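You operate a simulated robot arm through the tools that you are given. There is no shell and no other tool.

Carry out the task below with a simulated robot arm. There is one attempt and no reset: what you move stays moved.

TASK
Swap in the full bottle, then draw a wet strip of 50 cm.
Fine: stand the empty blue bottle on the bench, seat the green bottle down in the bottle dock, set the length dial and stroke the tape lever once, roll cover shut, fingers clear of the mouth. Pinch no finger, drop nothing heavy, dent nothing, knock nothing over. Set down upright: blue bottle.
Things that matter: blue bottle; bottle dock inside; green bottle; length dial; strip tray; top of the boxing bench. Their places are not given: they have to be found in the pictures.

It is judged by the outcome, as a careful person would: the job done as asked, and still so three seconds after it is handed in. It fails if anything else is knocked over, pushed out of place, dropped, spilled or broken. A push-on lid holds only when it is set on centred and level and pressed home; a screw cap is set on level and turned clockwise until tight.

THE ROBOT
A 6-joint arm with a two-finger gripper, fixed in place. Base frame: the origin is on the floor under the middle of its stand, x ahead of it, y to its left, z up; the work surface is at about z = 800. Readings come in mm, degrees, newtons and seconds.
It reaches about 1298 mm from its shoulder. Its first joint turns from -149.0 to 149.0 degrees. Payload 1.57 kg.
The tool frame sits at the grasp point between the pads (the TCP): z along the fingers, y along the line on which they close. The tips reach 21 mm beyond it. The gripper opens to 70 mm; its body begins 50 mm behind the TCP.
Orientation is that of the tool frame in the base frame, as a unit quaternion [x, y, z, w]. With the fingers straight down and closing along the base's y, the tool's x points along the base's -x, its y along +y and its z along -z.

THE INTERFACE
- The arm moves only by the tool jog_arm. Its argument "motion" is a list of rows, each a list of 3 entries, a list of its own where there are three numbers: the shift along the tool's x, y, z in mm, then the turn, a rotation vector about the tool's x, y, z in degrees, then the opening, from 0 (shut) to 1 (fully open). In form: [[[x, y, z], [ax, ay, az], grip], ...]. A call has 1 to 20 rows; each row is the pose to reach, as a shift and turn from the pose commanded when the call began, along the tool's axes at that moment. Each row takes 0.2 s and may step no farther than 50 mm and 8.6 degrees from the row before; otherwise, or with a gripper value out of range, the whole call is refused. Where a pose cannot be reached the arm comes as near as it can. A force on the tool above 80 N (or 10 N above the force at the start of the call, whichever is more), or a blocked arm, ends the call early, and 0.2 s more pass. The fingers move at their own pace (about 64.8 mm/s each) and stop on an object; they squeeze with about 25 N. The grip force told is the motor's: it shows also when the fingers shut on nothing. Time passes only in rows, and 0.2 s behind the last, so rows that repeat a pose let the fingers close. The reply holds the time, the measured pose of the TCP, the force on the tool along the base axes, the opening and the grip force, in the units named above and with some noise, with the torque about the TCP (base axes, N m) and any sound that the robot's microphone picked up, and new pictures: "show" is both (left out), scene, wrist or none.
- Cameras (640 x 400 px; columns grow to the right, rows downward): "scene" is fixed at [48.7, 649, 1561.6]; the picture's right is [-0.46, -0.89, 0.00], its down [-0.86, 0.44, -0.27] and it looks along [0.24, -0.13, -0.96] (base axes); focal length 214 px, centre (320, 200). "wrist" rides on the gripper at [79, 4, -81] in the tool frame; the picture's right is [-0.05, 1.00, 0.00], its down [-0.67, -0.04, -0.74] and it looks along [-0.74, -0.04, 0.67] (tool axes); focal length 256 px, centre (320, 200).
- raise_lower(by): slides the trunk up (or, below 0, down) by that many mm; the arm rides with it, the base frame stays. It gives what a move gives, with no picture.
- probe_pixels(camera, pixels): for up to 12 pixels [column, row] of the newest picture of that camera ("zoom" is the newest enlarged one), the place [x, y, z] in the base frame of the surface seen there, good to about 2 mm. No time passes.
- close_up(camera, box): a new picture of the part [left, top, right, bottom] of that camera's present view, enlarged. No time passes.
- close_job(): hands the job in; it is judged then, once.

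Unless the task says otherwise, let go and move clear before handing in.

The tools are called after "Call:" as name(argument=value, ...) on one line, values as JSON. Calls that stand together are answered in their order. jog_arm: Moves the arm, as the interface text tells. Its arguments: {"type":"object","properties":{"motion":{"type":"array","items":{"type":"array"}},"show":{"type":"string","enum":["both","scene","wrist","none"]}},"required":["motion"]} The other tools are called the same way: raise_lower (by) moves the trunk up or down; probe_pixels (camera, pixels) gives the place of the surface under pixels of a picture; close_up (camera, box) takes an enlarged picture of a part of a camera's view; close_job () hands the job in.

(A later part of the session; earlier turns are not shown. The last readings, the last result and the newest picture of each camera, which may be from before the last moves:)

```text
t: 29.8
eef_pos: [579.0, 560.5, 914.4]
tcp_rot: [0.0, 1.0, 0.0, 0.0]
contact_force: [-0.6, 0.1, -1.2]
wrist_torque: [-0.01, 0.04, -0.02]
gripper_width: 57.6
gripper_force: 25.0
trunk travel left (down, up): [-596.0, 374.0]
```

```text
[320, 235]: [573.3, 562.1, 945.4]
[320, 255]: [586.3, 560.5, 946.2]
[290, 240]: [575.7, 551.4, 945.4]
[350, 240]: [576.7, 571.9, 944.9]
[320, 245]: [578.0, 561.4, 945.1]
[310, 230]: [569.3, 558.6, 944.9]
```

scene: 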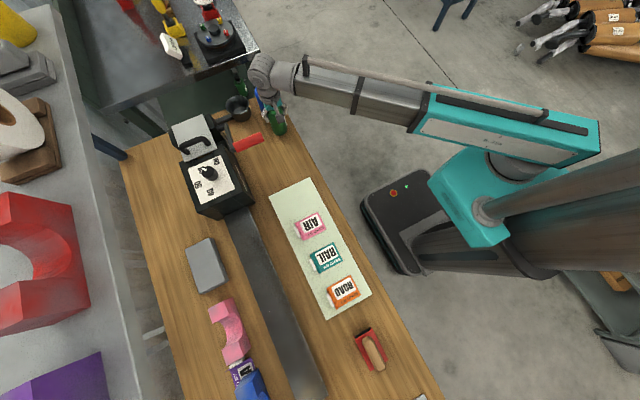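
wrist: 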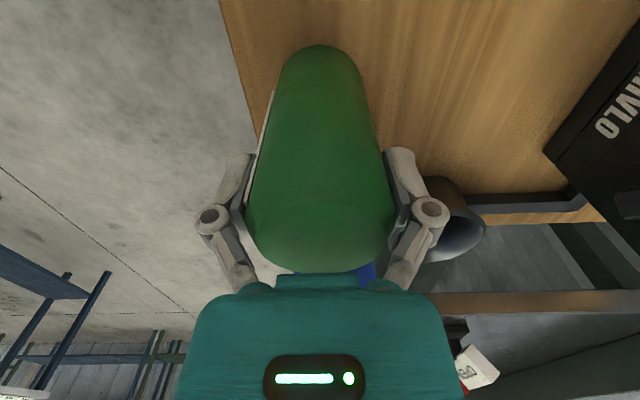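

Green is held with its top 31 mm above the TCP and its base at about z=814. I'll raise 140 mm so the base clears blue's top, then move to the dock at (722, 670).

Call:
raise_lower(by=140)

Call:
jog_arm(motion=[[[-8, 6, 0], [0, 0, 0], 0.5], [[-28, 21, 0], [0, 0, 0], 0.5], [[-56, 42, 0], [0, 0, 0], 0.5], [[-84, 64, 0], [0, 0, 0], 0.5], [[-112, 85, 0], [0, 0, 0], 0.5], [[-134, 102, 0], [0, 0, 0], 0.5], [[-144, 109, 0], [0, 0, 0], 0.5], [[-144, 109, 0], [0, 0, 0], 0.5]])

```text
t: 31.5
eef_pos: [578.0, 561.3, 1054.1]
tcp_rot: [-0.001, 1.0, 0.0, 0.001]
contact_force: [-0.5, 0.5, -1.6]
wrist_torque: [0.02, -0.01, 0.01]
gripper_width: 57.2
gripper_force: 24.9
trunk travel left (down, up): [-736.0, 234.0]
```

```text
t: 33.3
eef_pos: [722.7, 669.4, 1054.8]
tcp_rot: [0.001, 1.0, 0.001, 0.0]
contact_force: [0.0, 0.0, -1.1]
wrist_torque: [0.02, -0.02, 0.02]
gripper_width: 57.1
gripper_force: 25.4
trunk travel left (down, up): [-736.0, 234.0]
```

scene: 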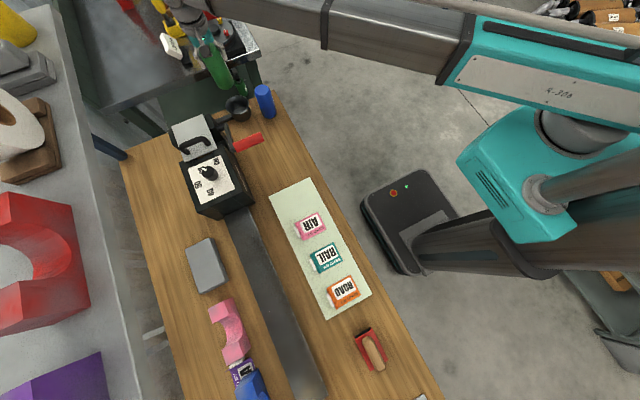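
wrist: 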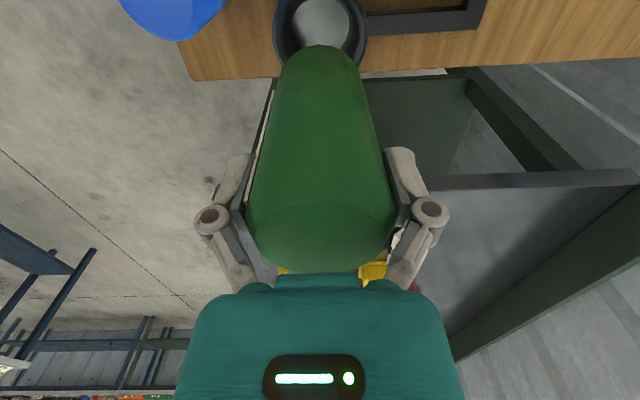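

Green is over the dock. I'll measure the dock bore once more in the scene view for the final alignment.

Call:
close_up(camera="scene", box=[210, 80, 266, 130])

Call:
close_up(camera="wrist", box=[250, 0, 390, 80])

```text
8.00 times, centred on (238, 105) of scene
```

zoom: 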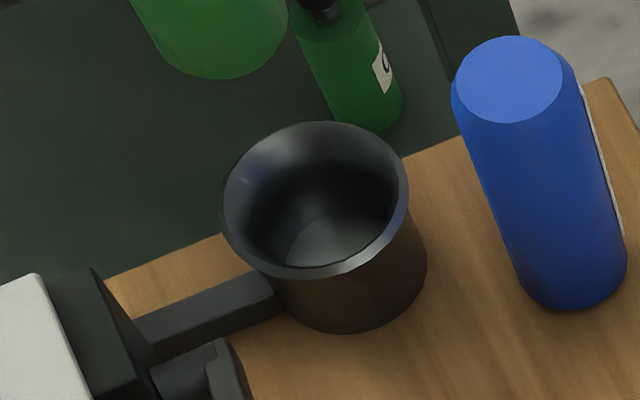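

```text
4.57 times, centred on (320, 40) of wrist
```

zoom: 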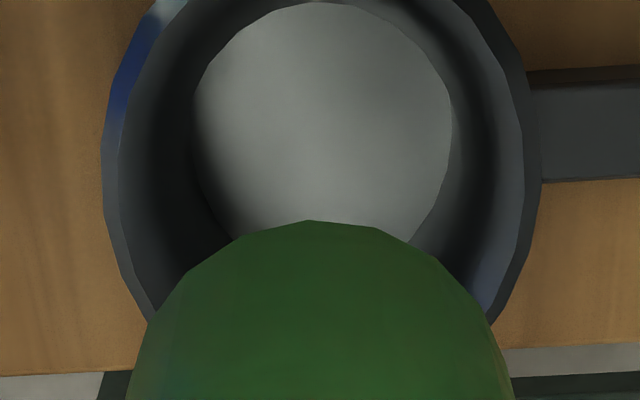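

Call:
probe_pixels(camera="zoom", pixels=[[200, 120], [448, 130], [320, 5], [105, 190], [122, 200], [528, 200], [540, 190], [320, 100], [230, 230], [415, 235], [318, 222], [318, 300]])

```text
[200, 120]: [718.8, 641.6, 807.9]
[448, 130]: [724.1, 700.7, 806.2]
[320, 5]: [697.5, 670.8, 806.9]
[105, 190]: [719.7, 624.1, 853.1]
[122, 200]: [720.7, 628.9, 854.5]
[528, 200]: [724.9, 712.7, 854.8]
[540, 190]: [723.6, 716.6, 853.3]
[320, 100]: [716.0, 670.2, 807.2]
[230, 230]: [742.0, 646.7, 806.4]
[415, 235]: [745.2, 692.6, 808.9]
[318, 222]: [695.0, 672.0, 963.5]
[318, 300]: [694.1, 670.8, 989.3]
```

The dock floor is a circle about 30 mm in radius centred near (723, 670.5), and the rim opens to 42 mm. I'll trim 1 mm in y and lower to just above the rim.

Call:
jog_arm(motion=[[[0, 1, 0], [0, 0, 0], 0.5], [[0, 1, 0], [0, 0, 0], 0.5]], show="none")

Call:
raise_lower(by=-85)

Call:
jog_arm(motion=[[[0, 0, 0], [0, 0, 0], 0.5]])

```text
t: 33.9
eef_pos: [722.5, 670.4, 1054.8]
tcp_rot: [0.0, 1.0, 0.0, 0.0]
contact_force: [-0.3, 0.9, -2.2]
wrist_torque: [0.0, 0.03, 0.02]
gripper_width: 57.1
gripper_force: 24.6
trunk travel left (down, up): [-736.0, 234.0]
```

```text
t: 35.1
eef_pos: [722.0, 671.4, 968.4]
tcp_rot: [0.0, 1.0, -0.001, 0.0]
contact_force: [0.0, 0.3, -0.6]
wrist_torque: [0.01, 0.07, -0.03]
gripper_width: 57.3
gripper_force: 24.9
trunk travel left (down, up): [-651.0, 319.0]
```

```text
t: 35.5
eef_pos: [722.1, 671.1, 969.5]
tcp_rot: [0.0, 1.0, 0.0, 0.0]
contact_force: [-0.1, 0.9, -1.6]
wrist_torque: [-0.03, 0.02, 0.05]
gripper_width: 57.2
gripper_force: 24.6
trunk travel left (down, up): [-651.0, 319.0]
```

scene: 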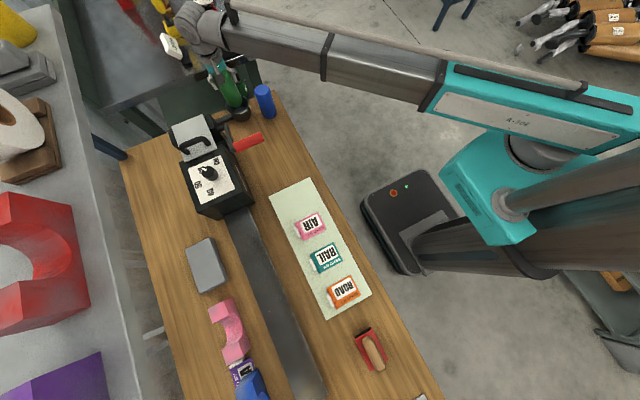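
wrist: 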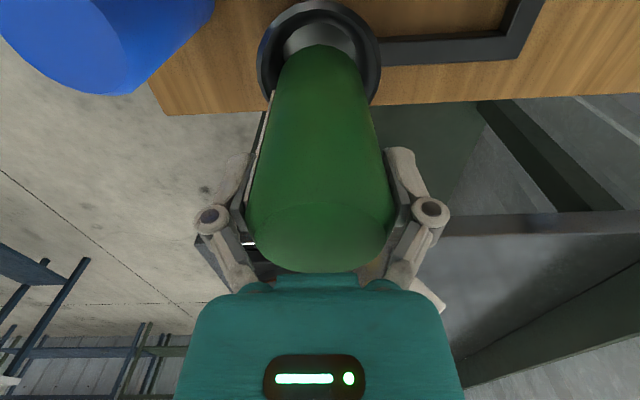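

The bottle's base is centred over the bore at wrist (320,45). I'll lower 30 mm into the dock and watch the forces.

Call:
raise_lower(by=-30)

Call:
raise_lower(by=-15)

Call:
jog_arm(motion=[[[0, 0, 0], [0, 0, 0], 0.5]])

```text
t: 36.2
eef_pos: [722.6, 670.7, 939.0]
tcp_rot: [0.0, 1.0, -0.001, 0.0]
contact_force: [-0.2, -0.1, -2.1]
wrist_torque: [0.01, 0.05, 0.0]
gripper_width: 57.1
gripper_force: 24.6
trunk travel left (down, up): [-621.0, 349.0]
```

```text
t: 36.9
eef_pos: [721.8, 670.6, 924.0]
tcp_rot: [-0.001, 1.0, 0.0, 0.0]
contact_force: [-0.4, -0.5, -1.6]
wrist_torque: [0.01, 0.03, -0.01]
gripper_width: 57.2
gripper_force: 25.3
trunk travel left (down, up): [-606.0, 364.0]
```

```text
t: 37.3
eef_pos: [721.6, 670.4, 923.8]
tcp_rot: [0.0, 1.0, 0.001, 0.001]
contact_force: [0.8, -0.2, -1.2]
wrist_torque: [-0.01, -0.04, -0.03]
gripper_width: 57.2
gripper_force: 25.0
trunk travel left (down, up): [-606.0, 364.0]
```

scene: 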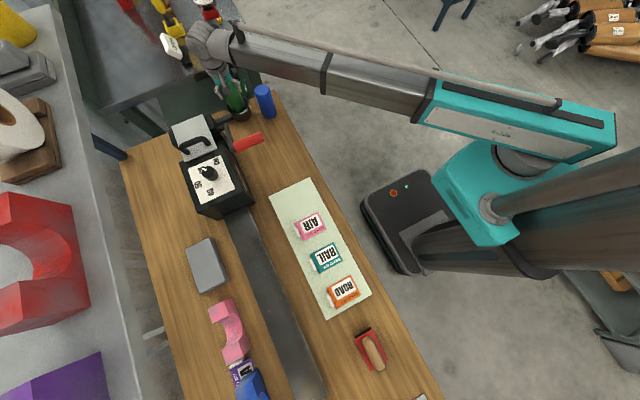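
wrist: 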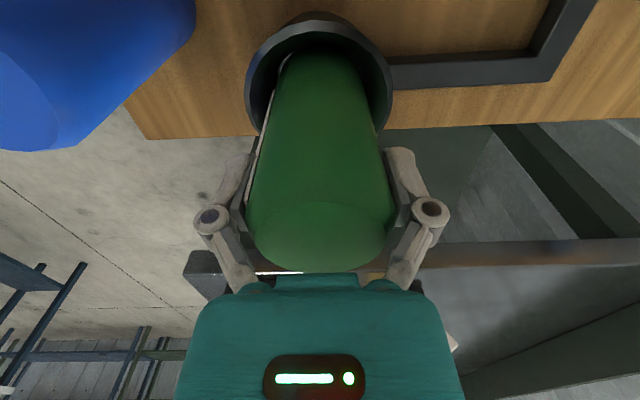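

The bottle is inside the bore with no side force, its base at about z=824. I'll continue down in decreasing steps to the floor at 806.

Call:
raise_lower(by=-10)

Call:
raise_lower(by=-4)

Call:
raise_lower(by=-2)

```text
t: 37.9
eef_pos: [723.1, 672.2, 913.8]
tcp_rot: [0.0, 1.0, 0.0, 0.0]
contact_force: [-0.2, -0.3, -1.4]
wrist_torque: [0.0, -0.02, 0.0]
gripper_width: 57.2
gripper_force: 25.2
trunk travel left (down, up): [-596.0, 374.0]
```

```text
t: 38.4
eef_pos: [722.2, 670.9, 910.1]
tcp_rot: [0.0, 1.0, 0.001, 0.0]
contact_force: [0.2, -0.6, -1.3]
wrist_torque: [0.02, -0.02, -0.02]
gripper_width: 57.1
gripper_force: 25.4
trunk travel left (down, up): [-592.0, 378.0]
```

```text
t: 38.9
eef_pos: [722.9, 670.9, 908.1]
tcp_rot: [0.0, 1.0, 0.0, -0.001]
contact_force: [-0.7, -0.2, -1.8]
wrist_torque: [0.02, 0.02, 0.02]
gripper_width: 57.0
gripper_force: 25.3
trunk travel left (down, up): [-590.0, 380.0]
```

The base is at about z=808 and still free. I'll keep going 1 mm at a time until it meets the dock floor.

Call:
raise_lower(by=-1)

Call:
raise_lower(by=-1)

Call:
raise_lower(by=-1)

```text
t: 39.4
eef_pos: [722.5, 671.2, 907.5]
tcp_rot: [0.0, 1.0, 0.0, 0.001]
contact_force: [-0.4, 0.4, -1.7]
wrist_torque: [-0.01, -0.01, 0.0]
gripper_width: 57.2
gripper_force: 25.4
trunk travel left (down, up): [-589.0, 381.0]
```

```text
t: 39.9
eef_pos: [722.7, 671.6, 906.9]
tcp_rot: [0.0, 1.0, -0.001, 0.0]
contact_force: [-0.3, -0.4, -1.0]
wrist_torque: [0.0, 0.01, 0.02]
gripper_width: 57.2
gripper_force: 24.6
trunk travel left (down, up): [-588.0, 382.0]
```

```text
t: 40.4
eef_pos: [722.1, 671.1, 906.0]
tcp_rot: [0.0, 1.0, 0.0, 0.0]
contact_force: [0.8, 0.7, 4.5]
wrist_torque: [0.15, -0.05, 0.02]
gripper_width: 57.4
gripper_force: 25.0
trunk travel left (down, up): [-587.0, 383.0]
```

Contact begins at TCP z≈906 (+4.5 N). I'll press one more millimetre and check the bottle's top height against blue's seated 936.5.

Call:
raise_lower(by=-1)

Call:
jog_arm(motion=[[[0, 0, 0], [0, 0, 0], 0.5]], show="wrist")

Call:
probe_pixels(camera="wrist", pixels=[[320, 235], [320, 255], [290, 240], [350, 240], [320, 245], [310, 230]])

```text
t: 40.9
eef_pos: [720.4, 670.1, 906.2]
tcp_rot: [0.0, 1.0, 0.001, 0.001]
contact_force: [4.8, 2.8, 14.9]
wrist_torque: [0.16, -0.15, 0.0]
gripper_width: 57.5
gripper_force: 24.8
trunk travel left (down, up): [-586.0, 384.0]
```

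```text
t: 41.3
eef_pos: [722.8, 670.5, 906.5]
tcp_rot: [0.0, 1.0, 0.0, 0.0]
contact_force: [4.6, 3.7, 16.7]
wrist_torque: [0.16, -0.28, 0.03]
gripper_width: 57.5
gripper_force: 24.4
trunk travel left (down, up): [-586.0, 384.0]
```

wrist: 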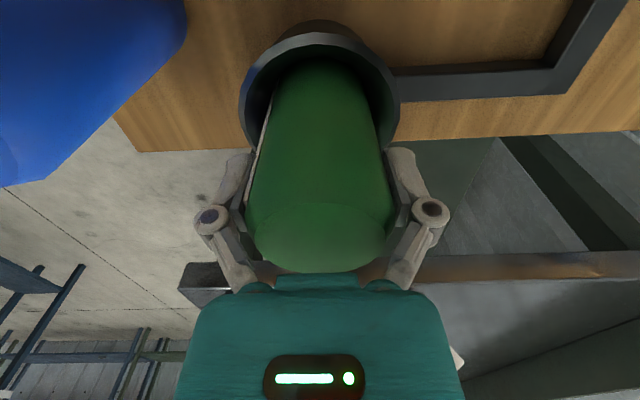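

```text
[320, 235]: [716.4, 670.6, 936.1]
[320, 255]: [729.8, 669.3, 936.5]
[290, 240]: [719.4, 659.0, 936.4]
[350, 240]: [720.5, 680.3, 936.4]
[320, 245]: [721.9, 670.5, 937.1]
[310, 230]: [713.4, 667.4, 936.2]
```

Green's top is at 936.4, the same as blue when it was seated. I'll relieve the press, open, and rise clear.

Call:
raise_lower(by=0.7)

Call:
jog_arm(motion=[[[0, 0, 0], [0, 0, 0], 0.86], [[0, 0, 0], [0, 0, 0], 0.92], [[0, 0, 0], [0, 0, 0], 1], [[0, 0, 0], [0, 0, 0], 1]], show="wrist")

```text
t: 41.9
eef_pos: [721.0, 670.8, 905.2]
tcp_rot: [0.0, 1.0, 0.0, 0.001]
contact_force: [2.9, 0.8, 8.1]
wrist_torque: [0.03, -0.11, 0.02]
gripper_width: 57.2
gripper_force: 25.0
trunk travel left (down, up): [-586.0, 384.0]
```

```text
t: 42.9
eef_pos: [722.0, 672.4, 905.3]
tcp_rot: [0.0, 1.0, 0.0, 0.001]
contact_force: [0.0, 0.0, -0.3]
wrist_torque: [-0.02, 0.01, -0.03]
gripper_width: 69.7
gripper_force: 0.0
trunk travel left (down, up): [-586.0, 384.0]
```

wrist: 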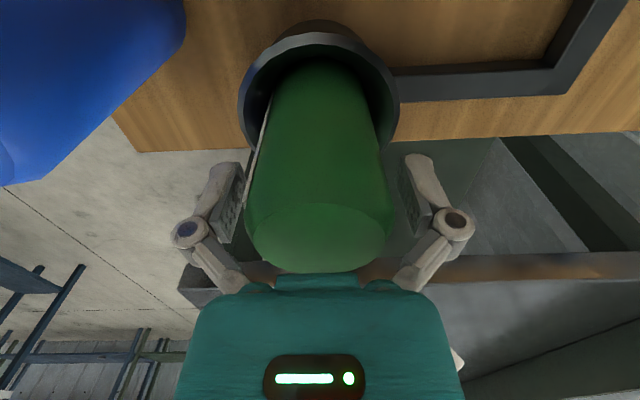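

Green stands seated and released. I'll rise 210 mm and travel to a viewing position in front of the dial.

Call:
raise_lower(by=210)

Call:
jog_arm(motion=[[[10, 4, 0], [0, 0, 0], 1], [[35, 13, 0], [0, 0, 0], 1], [[75, 28, 0], [0, 0, 0], 1], [[118, 43, 0], [0, 0, 0], 1], [[161, 59, 0], [0, 0, 0], 1], [[204, 75, 0], [0, 0, 0], 1], [[247, 90, 0], [0, 0, 0], 1], [[290, 106, 0], [0, 0, 0], 1], [[333, 122, 0], [0, 0, 0], 1], [[373, 137, 0], [0, 0, 0], 1], [[400, 147, 0], [0, 0, 0], 1], [[418, 154, 0], [0, 0, 0], 1], [[422, 155, 0], [0, 0, 0], 1], [[422, 155, 0], [0, 0, 0], 1]])

```text
t: 45.1
eef_pos: [722.6, 672.0, 1114.8]
tcp_rot: [0.0, 1.0, 0.0, 0.0]
contact_force: [-0.4, -1.0, -0.8]
wrist_torque: [0.01, -0.01, 0.01]
gripper_width: 70.0
gripper_force: 0.0
trunk travel left (down, up): [-796.0, 174.0]
```

```text
t: 48.1
eef_pos: [299.0, 826.3, 1114.8]
tcp_rot: [0.0, 1.0, 0.0, 0.0]
contact_force: [-0.1, -0.1, 0.1]
wrist_torque: [0.01, 0.0, -0.01]
gripper_width: 70.0
gripper_force: 0.1
trunk travel left (down, up): [-796.0, 174.0]
```

scene: 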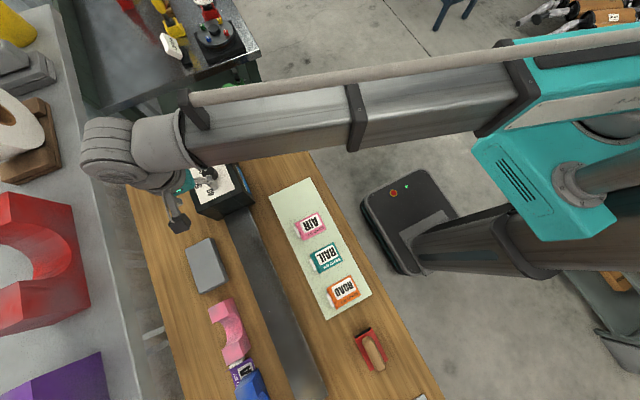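
wrist: 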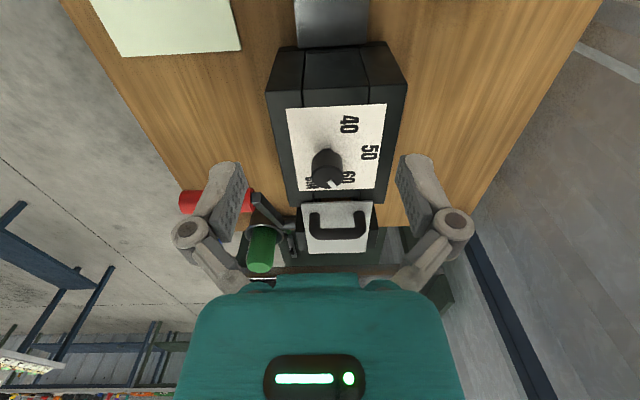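

The wrist view now shows the whole dial (327,165), cover (337,230), lever (190,200) and docked green bottle (262,250). I'll enlarge the dial.

Call:
close_up(camera="wrist", box=[270, 95, 400, 200])

```text
3.81 times, centred on (335, 148) of wrist
```

zoom: 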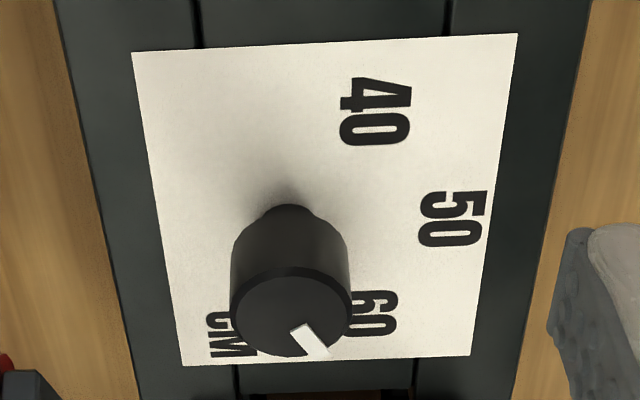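

Call:
probe_pixels(camera="zoom", pixels=[[375, 110], [453, 218], [375, 315], [220, 340], [300, 330], [324, 354], [291, 310], [233, 310], [350, 305], [288, 270], [290, 353], [288, 208]])

Call:
probe_pixels(camera="zoom", pixels=[[345, 110], [408, 115], [422, 218], [484, 218], [397, 312], [351, 295], [235, 270], [345, 260], [270, 212], [310, 215], [240, 330], [340, 325]])

Call:
close_up(camera="wrist", box=[165, 180, 400, 280])

```text
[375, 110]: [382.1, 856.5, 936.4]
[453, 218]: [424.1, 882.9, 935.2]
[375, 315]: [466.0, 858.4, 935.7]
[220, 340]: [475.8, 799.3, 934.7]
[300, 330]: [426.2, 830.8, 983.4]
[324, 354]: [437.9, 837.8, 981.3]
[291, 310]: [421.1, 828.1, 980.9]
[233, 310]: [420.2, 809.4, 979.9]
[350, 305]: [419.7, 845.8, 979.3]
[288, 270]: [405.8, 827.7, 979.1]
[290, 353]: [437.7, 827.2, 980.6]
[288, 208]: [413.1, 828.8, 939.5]
```

```text
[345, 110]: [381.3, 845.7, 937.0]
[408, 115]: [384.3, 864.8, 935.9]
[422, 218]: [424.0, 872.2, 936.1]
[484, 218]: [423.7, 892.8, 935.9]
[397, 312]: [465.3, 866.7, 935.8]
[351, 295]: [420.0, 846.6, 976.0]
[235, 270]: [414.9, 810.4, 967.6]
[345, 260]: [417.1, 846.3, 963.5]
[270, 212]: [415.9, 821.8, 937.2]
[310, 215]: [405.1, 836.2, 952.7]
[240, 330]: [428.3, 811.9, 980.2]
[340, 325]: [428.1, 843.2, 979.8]
```

```text
2.72 times, centred on (282, 230) of wrist
```

zoom: 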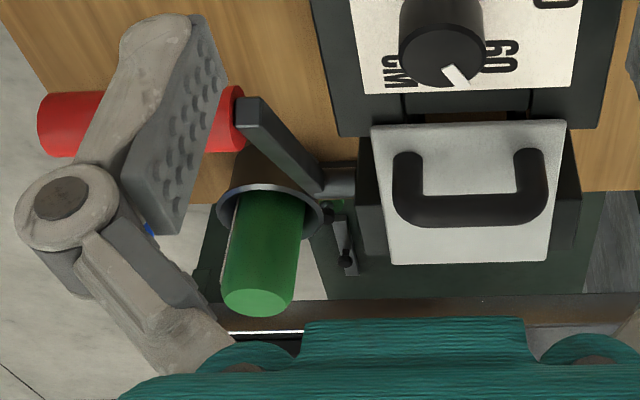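

Knob is about 36 mm wide, centred near (423, 827), with its pointer at about 33° (60). The 50 label lies at 90° (+y), so it needs roughly +55° counter-clockwise. I move over the knob and come partway down.

Call:
jog_arm(motion=[[[-10, 0, 0], [0, 0, 0], 1], [[-40, 0, 0], [0, 0, 0], 1], [[-80, 1, 0], [0, 0, 0], 1], [[-112, 1, 0], [0, 0, 0], 1], [[-124, 1, 0], [0, 0, 0], 1], [[-124, 1, 0], [0, 0, 0], 1]], show="none")

Call:
raise_lower(by=-90)

Call:
jog_arm(motion=[[[0, 0, 0], [0, 0, 0], 1]])

```text
t: 49.5
eef_pos: [424.0, 826.5, 1115.6]
tcp_rot: [0.0, 1.0, 0.0, 0.0]
contact_force: [0.1, 0.4, -0.3]
wrist_torque: [0.0, 0.01, 0.01]
gripper_width: 69.8
gripper_force: 0.1
trunk travel left (down, up): [-796.0, 174.0]
```

```text
t: 50.8
eef_pos: [424.3, 826.3, 1025.5]
tcp_rot: [0.0, 1.0, 0.0, 0.0]
contact_force: [0.2, 1.1, 0.4]
wrist_torque: [-0.02, -0.01, -0.01]
gripper_width: 70.3
gripper_force: 0.0
trunk travel left (down, up): [-706.0, 264.0]
```

```text
t: 51.1
eef_pos: [424.5, 825.9, 1024.7]
tcp_rot: [0.0, 1.0, 0.0, 0.0]
contact_force: [-0.4, -0.4, 0.1]
wrist_torque: [-0.01, -0.01, -0.02]
gripper_width: 70.1
gripper_force: 0.0
trunk travel left (down, up): [-706.0, 264.0]
```

scene: 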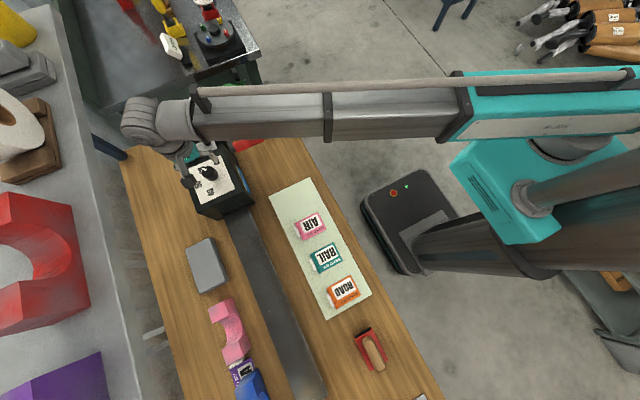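
wrist: 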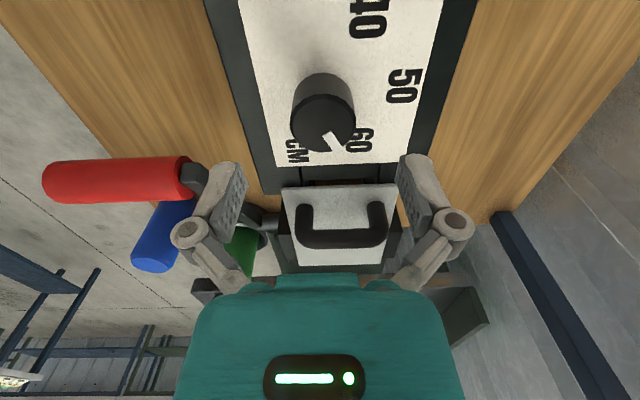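

The knob's top is at wrist (323,122), slightly right of the finger midline. I'll probe its edges again for the centre.

Call:
close_up(camera="wrist", box=[270, 50, 430, 170])

Call:
probe_pixels(camera="wrist", pixels=[[293, 125], [353, 120], [322, 98], [325, 150], [327, 136], [341, 150], [323, 122], [405, 86], [365, 138], [369, 18], [291, 152], [320, 75]])

```text
3.33 times, centred on (350, 110) of wrist
```

zoom: 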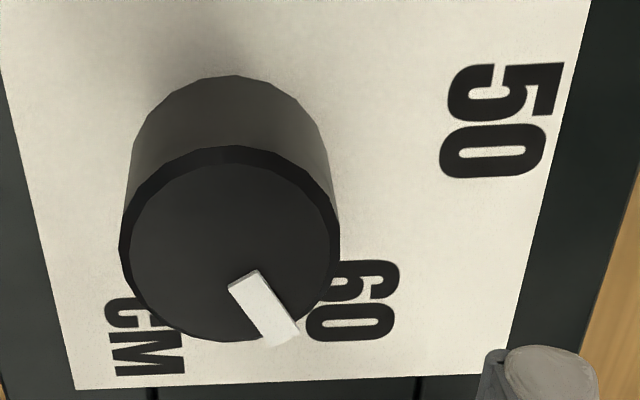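

```text
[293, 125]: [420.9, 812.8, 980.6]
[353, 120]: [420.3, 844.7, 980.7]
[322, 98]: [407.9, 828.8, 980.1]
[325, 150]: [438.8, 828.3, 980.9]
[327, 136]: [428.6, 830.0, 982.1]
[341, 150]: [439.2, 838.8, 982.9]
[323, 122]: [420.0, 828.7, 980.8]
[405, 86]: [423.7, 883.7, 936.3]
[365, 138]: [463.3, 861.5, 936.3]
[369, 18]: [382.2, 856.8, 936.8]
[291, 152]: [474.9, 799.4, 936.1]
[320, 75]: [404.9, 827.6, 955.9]
```

Knob centre is (423.5, 828.5) and 50 lies straight along +y. I'll trim 2 mm in y and lower 57 mm around the knob.

Call:
jog_arm(motion=[[[1, 2.3, 0], [0, 0, 0], 1], [[1, 2.3, 0], [0, 0, 0], 1]], show="none")

Call:
raise_lower(by=-40)

Call:
raise_lower(by=-17)

Call:
jog_arm(motion=[[[0, 0, 0], [0, 0, 0], 1]])

```text
t: 51.8
eef_pos: [423.5, 828.8, 1025.0]
tcp_rot: [0.0, 1.0, 0.0, 0.0]
contact_force: [-0.3, -0.4, 0.5]
wrist_torque: [0.03, 0.0, -0.01]
gripper_width: 70.1
gripper_force: 0.0
trunk travel left (down, up): [-706.0, 264.0]
```

```text
t: 52.6
eef_pos: [423.1, 829.1, 986.8]
tcp_rot: [0.0, 1.0, 0.001, 0.0]
contact_force: [0.3, -0.2, -0.4]
wrist_torque: [-0.03, 0.01, 0.01]
gripper_width: 69.9
gripper_force: 0.0
trunk travel left (down, up): [-666.0, 304.0]
```

```text
t: 53.2
eef_pos: [422.8, 827.9, 966.9]
tcp_rot: [0.0, 1.0, 0.0, -0.001]
contact_force: [0.1, -0.8, 0.1]
wrist_torque: [0.01, -0.01, -0.01]
gripper_width: 69.9
gripper_force: 0.2
trunk travel left (down, up): [-649.0, 321.0]
```

```text
t: 53.6
eef_pos: [423.2, 830.5, 967.8]
tcp_rot: [0.0, 1.0, 0.0, 0.0]
contact_force: [0.2, -0.3, 0.9]
wrist_torque: [0.02, 0.01, -0.01]
gripper_width: 70.2
gripper_force: 0.0
trunk travel left (down, up): [-649.0, 321.0]
```

scene: 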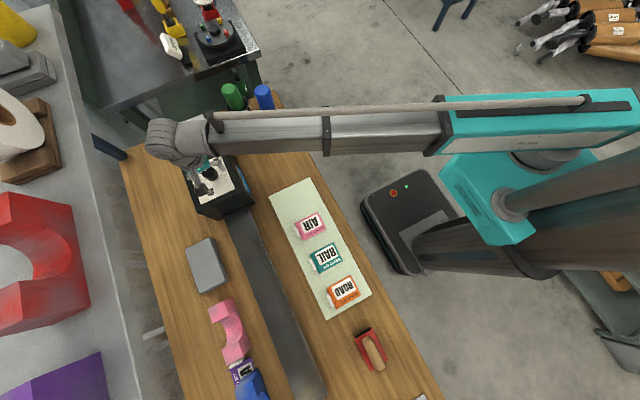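
wrist: 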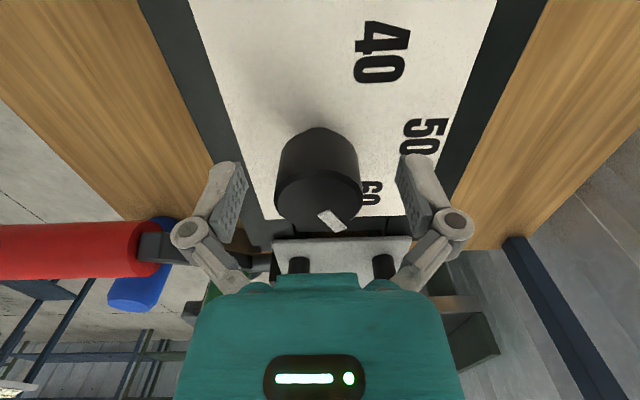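

The knob sits between the open fingers. I'll raise 3 mm for panel clearance, then close on it.

Call:
raise_lower(by=3)

Call:
jog_arm(motion=[[[0, 0, 0], [0, 0, 0], 0.7], [[0, 0, 0], [0, 0, 0], 0.55], [[0, 0, 0], [0, 0, 0], 0.3], [[0, 0, 0], [0, 0, 0], 0.3], [[0, 0, 0], [0, 0, 0], 0.3]], show="wrist")

```text
t: 54.1
eef_pos: [423.4, 829.0, 970.3]
tcp_rot: [0.001, 1.0, 0.0, 0.0]
contact_force: [0.3, 0.4, 0.0]
wrist_torque: [-0.01, 0.05, 0.0]
gripper_width: 69.9
gripper_force: 0.0
trunk travel left (down, up): [-652.0, 318.0]
```

```text
t: 55.3
eef_pos: [422.8, 828.6, 971.0]
tcp_rot: [0.0, 1.0, 0.0, 0.0]
contact_force: [0.1, -6.7, -4.1]
wrist_torque: [-0.32, 0.01, 0.01]
gripper_width: 37.7
gripper_force: 31.7
trunk travel left (down, up): [-652.0, 318.0]
```

wrist: 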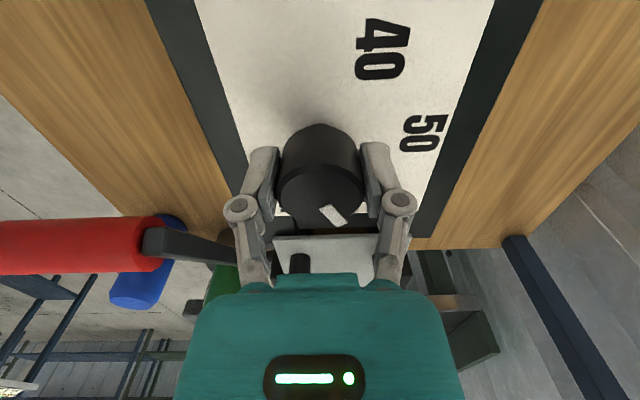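

The knob is gripped at 37.7 mm. I'll turn counter-clockwise seen from above (−tool z), 24° first, to check it follows.

Call:
jog_arm(motion=[[[0, 0, 0], [0, 0, -4], 0.3], [[0, 0, 0], [0, 0, -9], 0.3], [[0, 0, 0], [0, 0, -14], 0.3], [[0, 0, 0], [0, 0, -19], 0.3], [[0, 0, 0], [0, 0, -24], 0.3], [[0, 0, 0], [0, 0, -24], 0.3]])

```text
t: 56.7
eef_pos: [423.8, 826.6, 971.7]
tcp_rot: [-0.208, 0.978, -0.001, -0.001]
contact_force: [-3.8, -21.0, -15.6]
wrist_torque: [-0.15, -0.28, -0.05]
gripper_width: 37.9
gripper_force: 32.2
trunk travel left (down, up): [-652.0, 318.0]
```

scene: 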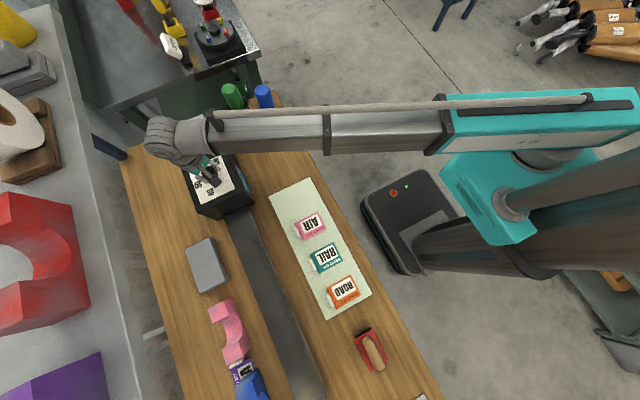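
wrist: 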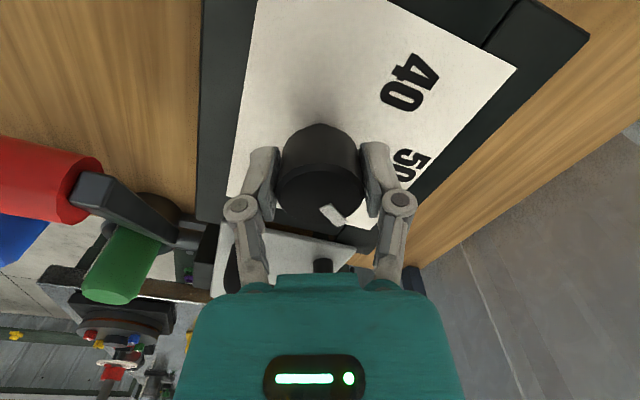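

The knob follows: the pointer keeps its place between the pads. There is a 21 N side load in −y, so I'll ease the tool 1.5 mm that way while turning another 27°.

Call:
jog_arm(motion=[[[0.6, -1.4, 0], [0, 0, 0], 0.3], [[0.6, -1.4, 0], [0, 0, -5], 0.3], [[0.6, -1.4, 0], [0, 0, -10], 0.3], [[0.6, -1.4, 0], [0, 0, -15], 0.3], [[0.6, -1.4, 0], [0, 0, -20], 0.3], [[0.6, -1.4, 0], [0, 0, -24], 0.3], [[0.6, -1.4, 0], [0, 0, -27], 0.3], [[0.6, -1.4, 0], [0, 0, -27], 0.3]])

```text
t: 58.5
eef_pos: [423.8, 827.1, 971.5]
tcp_rot: [-0.43, 0.903, 0.0, 0.0]
contact_force: [0.2, -15.3, -7.6]
wrist_torque: [-0.45, 0.15, 0.01]
gripper_width: 37.5
gripper_force: 32.3
trunk travel left (down, up): [-652.0, 318.0]
```

scene: 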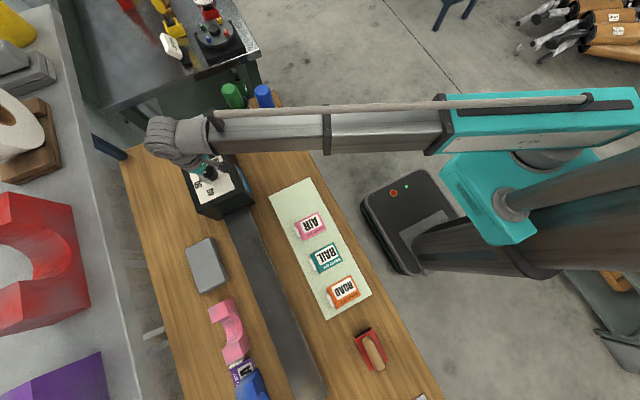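
wrist: 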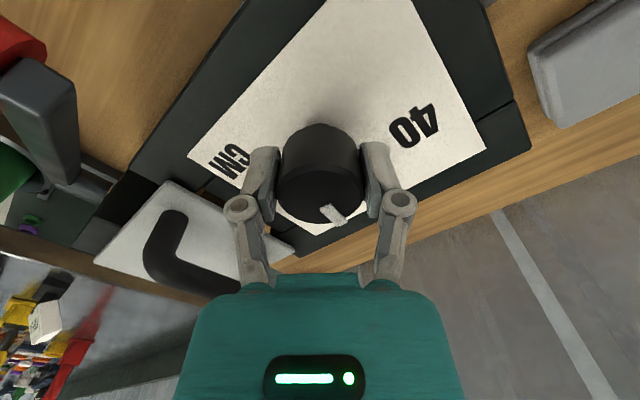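

Turned 51° so far. I'll enlarge the knob and probe the pointer and label to measure the remaining angle.

Call:
close_up(camera="wrist", box=[260, 110, 400, 250])

Call:
close_up(camera="scene", box=[180, 150, 250, 215])

```text
2.86 times, centred on (330, 180) of wrist
```

zoom: 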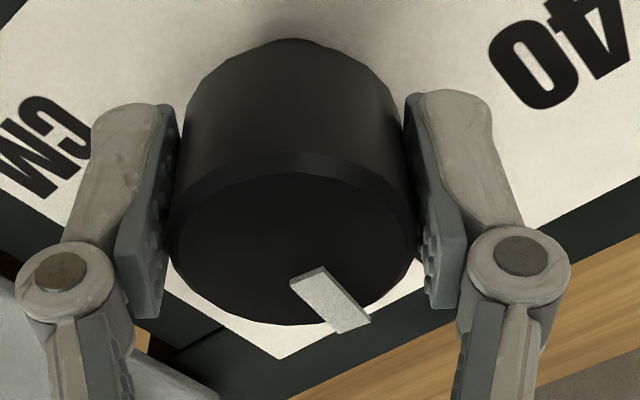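

```text
6.15 times, centred on (215, 182) of scene
```

zoom: 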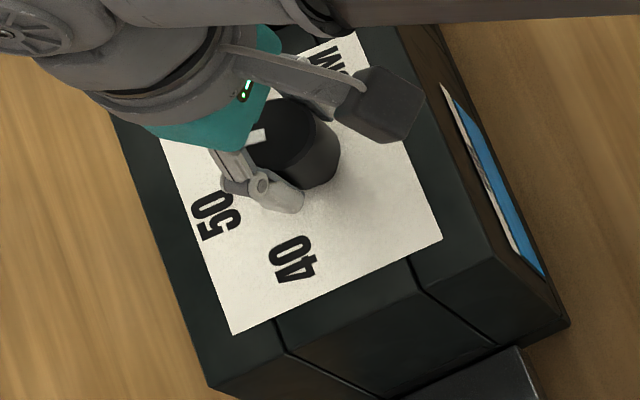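

The scene close-up shows the pointer at about (257,135) and label 50 at (215,215). I'll probe the pointer's ends.

Call:
probe_pixels(camera="zoom", pixels=[[249, 141], [269, 130], [258, 135], [215, 218], [300, 110], [325, 125], [285, 100], [290, 165]])

Call:
probe_pixels(camera="wrist", pixels=[[328, 208], [339, 222], [333, 214], [325, 206], [345, 221], [320, 190], [300, 195], [355, 195], [322, 165], [325, 222]])

```text
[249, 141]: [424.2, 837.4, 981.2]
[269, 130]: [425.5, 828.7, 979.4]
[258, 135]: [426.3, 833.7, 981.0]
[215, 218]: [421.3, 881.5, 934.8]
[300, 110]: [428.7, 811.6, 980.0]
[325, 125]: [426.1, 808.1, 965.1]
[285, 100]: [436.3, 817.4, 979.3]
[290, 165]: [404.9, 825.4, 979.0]
```

```text
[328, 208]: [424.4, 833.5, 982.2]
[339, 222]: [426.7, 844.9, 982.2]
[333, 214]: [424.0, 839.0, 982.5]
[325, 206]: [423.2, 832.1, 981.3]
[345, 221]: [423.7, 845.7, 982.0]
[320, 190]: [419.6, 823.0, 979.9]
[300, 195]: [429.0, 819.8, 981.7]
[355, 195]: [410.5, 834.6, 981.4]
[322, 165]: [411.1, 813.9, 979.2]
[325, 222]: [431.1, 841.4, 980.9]
```

The pointer runs at about 85°, so roughly 4–5° remain to point straight at 50. I'll turn that and hold.

Call:
jog_arm(motion=[[[0, 0, 0], [0, 0, -2.5], 0.3], [[0, 0, 0], [0, 0, -4.5], 0.3], [[0, 0, 0], [0, 0, -4.5], 0.3], [[0, 0, 0], [0, 0, -4.5], 0.3]])

Call:
probe_pixels(camera="wrist", pixels=[[328, 208], [339, 222], [333, 214], [325, 206], [345, 221], [342, 222]])

```text
t: 59.5
eef_pos: [423.1, 826.5, 970.6]
tcp_rot: [-0.465, 0.885, 0.0, 0.0]
contact_force: [3.0, -13.1, -5.7]
wrist_torque: [-0.81, 0.15, 0.01]
gripper_width: 37.8
gripper_force: 32.0
trunk travel left (down, up): [-652.0, 318.0]
```

scene: 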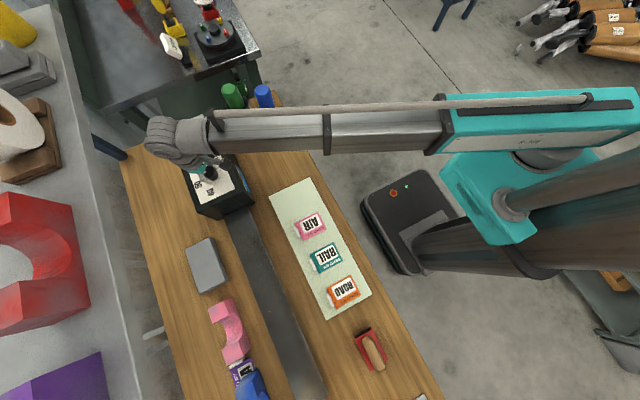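
wrist: 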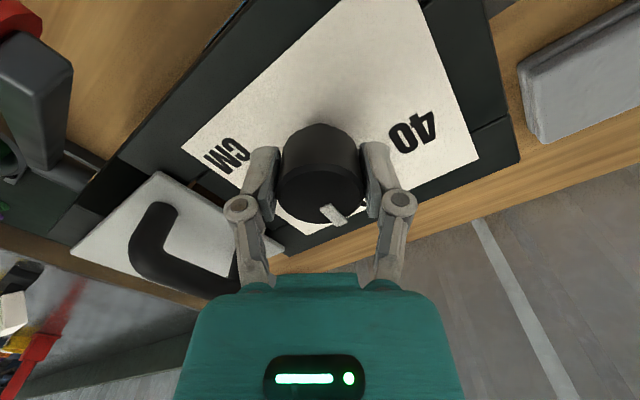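

```text
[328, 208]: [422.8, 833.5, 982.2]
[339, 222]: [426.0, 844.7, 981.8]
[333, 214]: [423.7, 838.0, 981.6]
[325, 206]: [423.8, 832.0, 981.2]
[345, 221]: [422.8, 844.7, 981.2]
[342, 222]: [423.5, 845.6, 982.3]
```

The pointer now lies at about 89°, aimed at 50. I'll open the fingers, rise 60 mm and look.

Call:
jog_arm(motion=[[[0, 0, 0], [0, 0, 0], 0.6], [[0, 0, 0], [0, 0, 0], 0.8], [[0, 0, 0], [0, 0, 0], 1], [[0, 0, 0], [0, 0, 0], 1]], show="none")

Call:
raise_lower(by=110)

Call:
jog_arm(motion=[[[0, 0, 0], [0, 0, 0], 1]])

```text
t: 60.5
eef_pos: [423.7, 827.2, 970.4]
tcp_rot: [-0.466, 0.885, -0.001, 0.0]
contact_force: [1.0, 0.9, -0.4]
wrist_torque: [-0.02, 0.01, 0.0]
gripper_width: 70.1
gripper_force: 0.0
trunk travel left (down, up): [-652.0, 318.0]
```

```text
t: 62.0
eef_pos: [422.7, 827.4, 1081.3]
tcp_rot: [-0.466, 0.885, -0.001, 0.0]
contact_force: [0.5, 0.1, 0.6]
wrist_torque: [0.0, 0.01, 0.01]
gripper_width: 70.0
gripper_force: 0.0
trunk travel left (down, up): [-762.0, 208.0]
```

```text
t: 62.4
eef_pos: [423.4, 827.2, 1081.8]
tcp_rot: [-0.466, 0.885, 0.0, 0.0]
contact_force: [0.8, -0.1, 0.2]
wrist_torque: [0.0, -0.01, 0.01]
gripper_width: 70.0
gripper_force: 0.0
trunk travel left (down, up): [-762.0, 208.0]
```

scene: 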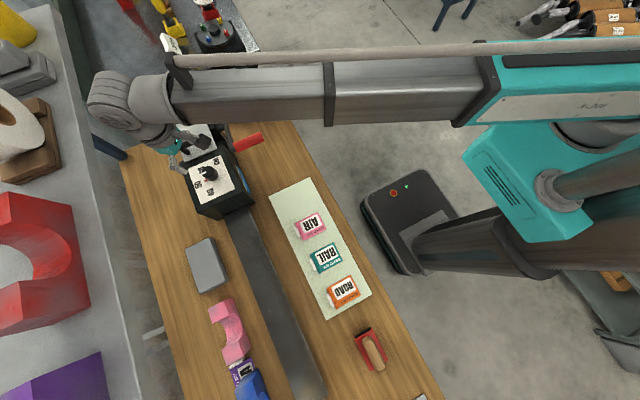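
wrist: 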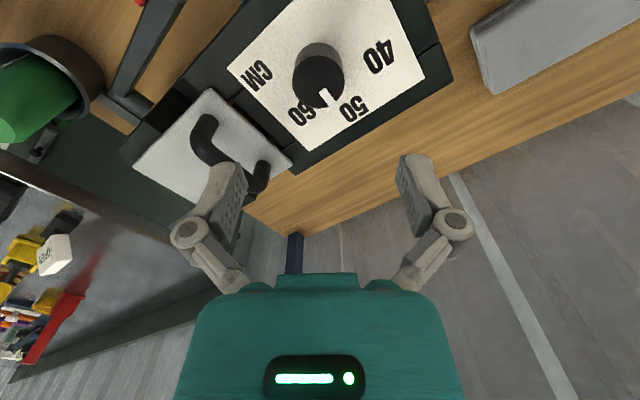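

Call:
close_up(camera="wrist", box=[250, 20, 410, 150])

Call:
close_up(camera="scene", box=[180, 150, 250, 215])

```text
3.08 times, centred on (330, 85) of wrist
```

zoom: 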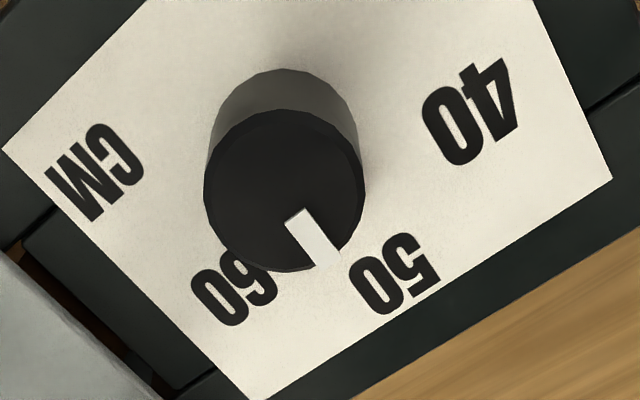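

```text
6.15 times, centred on (215, 182) of scene
```

zoom: 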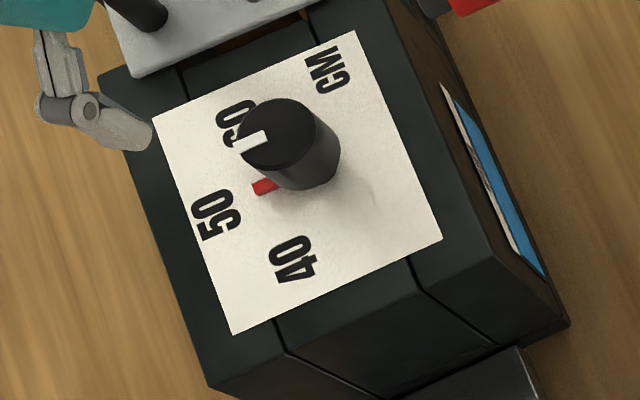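

A red needle at the knob's base (zoom (265,186)) now points toward 50. I'll probe it and the pointer to confirm the angle.

Call:
probe_pixels(camera="zoom", pixels=[[258, 190], [275, 183], [265, 187], [240, 147], [265, 137], [215, 215], [292, 260], [236, 123], [290, 120], [339, 70]])

Call:
probe_pixels(camera="wrist", pixels=[[322, 92], [331, 107], [353, 109], [301, 113], [379, 57], [318, 82], [305, 65], [343, 85]])

```text
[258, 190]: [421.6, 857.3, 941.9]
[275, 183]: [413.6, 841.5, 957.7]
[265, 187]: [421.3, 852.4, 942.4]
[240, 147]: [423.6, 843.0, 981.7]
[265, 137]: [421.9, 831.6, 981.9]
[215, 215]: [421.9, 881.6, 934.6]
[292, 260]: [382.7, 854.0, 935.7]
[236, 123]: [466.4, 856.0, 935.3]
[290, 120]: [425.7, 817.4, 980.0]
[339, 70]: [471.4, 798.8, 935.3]
```

```text
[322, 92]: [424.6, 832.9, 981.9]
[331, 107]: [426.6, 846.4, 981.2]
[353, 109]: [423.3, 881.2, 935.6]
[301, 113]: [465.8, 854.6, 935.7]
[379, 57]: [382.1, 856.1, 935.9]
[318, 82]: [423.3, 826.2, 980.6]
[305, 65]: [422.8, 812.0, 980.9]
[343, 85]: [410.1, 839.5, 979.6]
```

The readings differ by a few degrees, so I'll take tighter close-ups of the needle and the 50 label.

Call:
close_up(camera="scene", box=[192, 160, 224, 190])

Call:
close_up(camera="wrist", box=[290, 40, 380, 130])

```text
13.33 times, centred on (208, 175) of scene
```

zoom: 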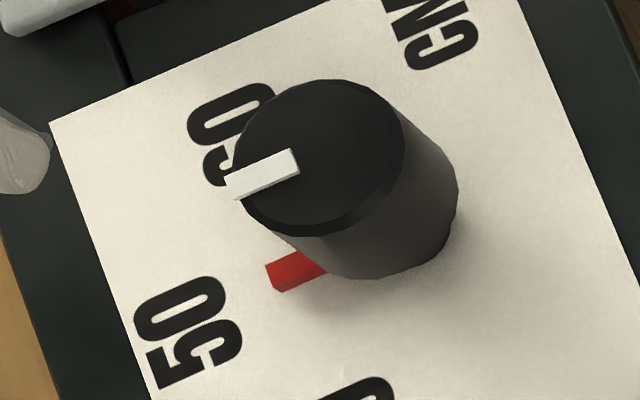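

```text
4.44 times, centred on (335, 85) of wrist
```

zoom: 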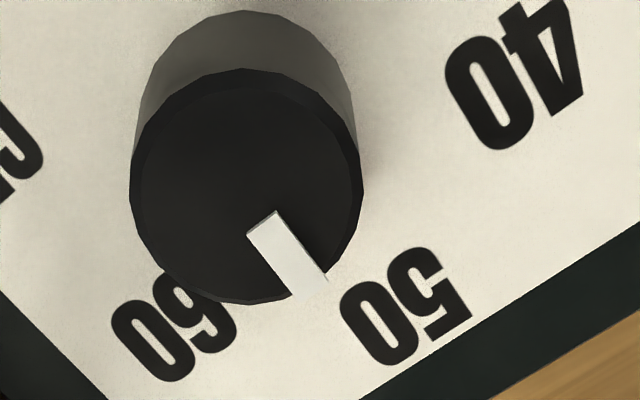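

The white pointer is parallel to y to within about 2°, which lines up with the 50 label, and the total turn was 55.5°. Next I turn the gripper back and move to view the lever.

Call:
jog_arm(motion=[[[10, 1.7, 0], [0, 0, 4], 1], [[30, 5, 0], [0, 0, 11], 1], [[56, 9.5, 0], [0, 0, 19], 1], [[84, 14.2, 0], [0, 0, 27], 1], [[112, 19, 0], [0, 0, 35], 1], [[140, 23.7, 0], [0, 0, 43], 1], [[162, 27.5, 0], [0, 0, 50], 1], [[174.3, 29.5, 0], [0, 0, 55.5], 1], [[174.3, 29.5, 0], [0, 0, 55.5], 1]])

```text
t: 64.4
eef_pos: [299.5, 700.0, 1082.0]
tcp_rot: [0.001, 1.0, 0.001, 0.0]
contact_force: [-0.9, 0.7, -0.6]
wrist_torque: [0.0, -0.01, 0.0]
gripper_width: 70.0
gripper_force: 0.0
trunk travel left (down, up): [-762.0, 208.0]
```

scene: 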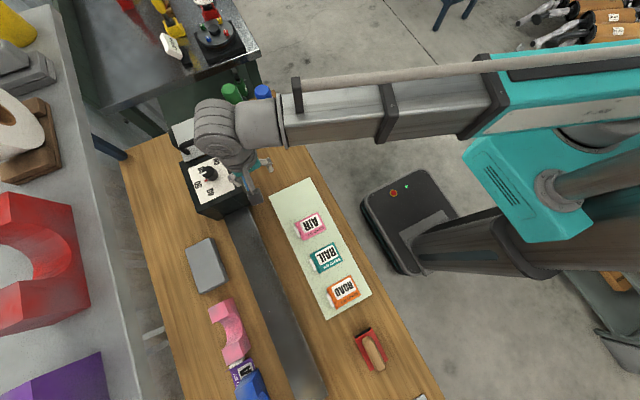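
wrist: 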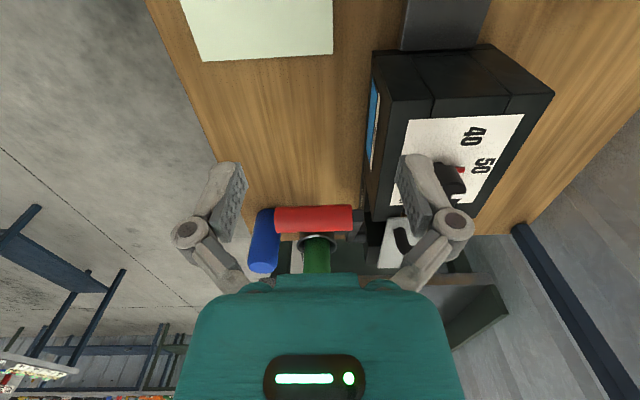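

The lever arm is hidden behind the handle from here. I'll swing round so the wrist camera looks at the machine's side from −y.

Call:
jog_arm(motion=[[[-10, -7, 0], [0, 0, -5], 1], [[-30, -21, 0], [0, 0, -13], 1], [[-50, -35, 0], [0, 0, -21], 1], [[-70, -49, 0], [0, 0, -29], 1], [[-90, -63, 0], [0, 0, -37], 1], [[-110, -77, 0], [0, 0, -45], 1], [[-130, -91, 0], [0, 0, -53], 1], [[-150, -105, 0], [0, 0, -61], 1], [[-170, -119, 0], [0, 0, -69], 1], [[-185, -130, 0], [0, 0, -77], 1], [[-195, -137, 0], [0, 0, -84], 1], [[-200, -140, 0], [0, 0, -90], 1], [[-200, -140, 0], [0, 0, -90], 1]])

```text
t: 67.2
eef_pos: [500.2, 560.8, 1082.3]
tcp_rot: [0.708, -0.706, 0.0, 0.0]
contact_force: [0.4, 0.0, 0.5]
wrist_torque: [-0.01, 0.01, -0.01]
gripper_width: 70.1
gripper_force: 0.2
trunk travel left (down, up): [-762.0, 208.0]
```

scene: 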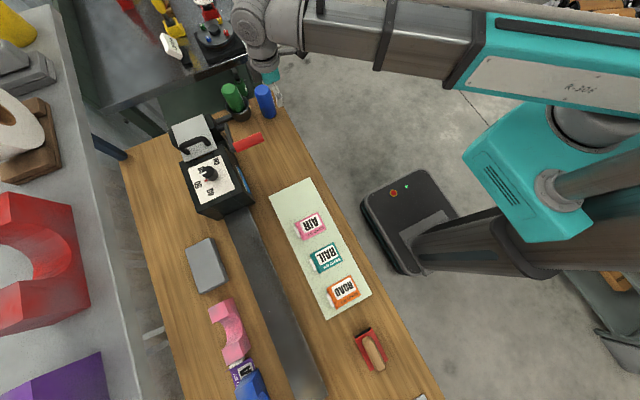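
wrist: 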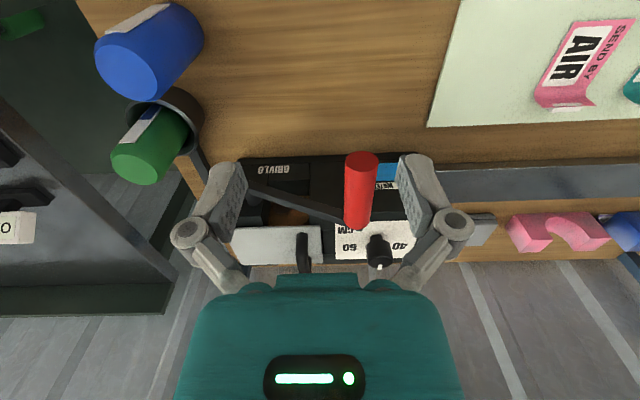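

Now the wrist view looks at the machine's side: handle at (360,190), lever arm running to a pivot near (265,190). I'll enlarge it.

Call:
close_up(camera="wrist", box=[220, 140, 420, 270])

Call:
close_up(camera="wrist", box=[340, 130, 480, 220])

```text
3.08 times, centred on (320, 205) of wrist
```

zoom: 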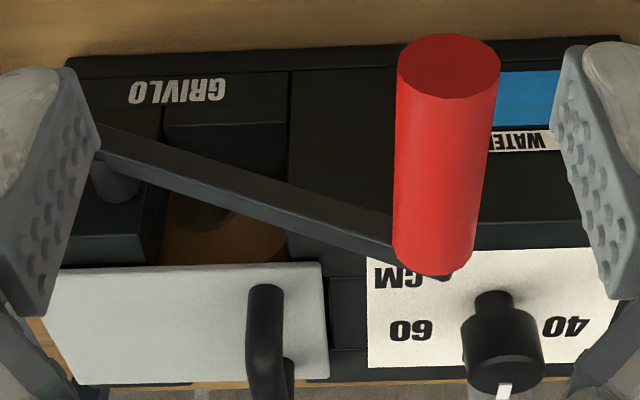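

```text
4.44 times, centred on (410, 175) of wrist
```

zoom: 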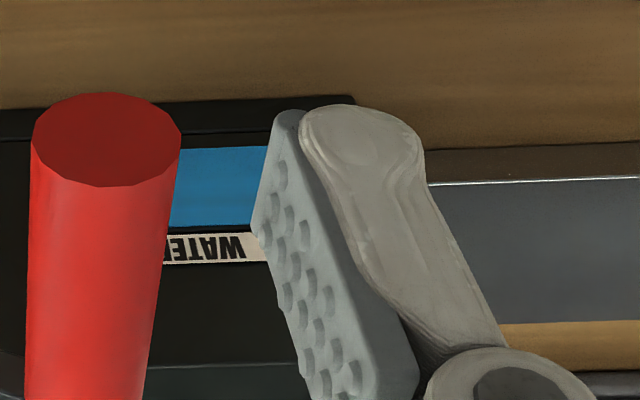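

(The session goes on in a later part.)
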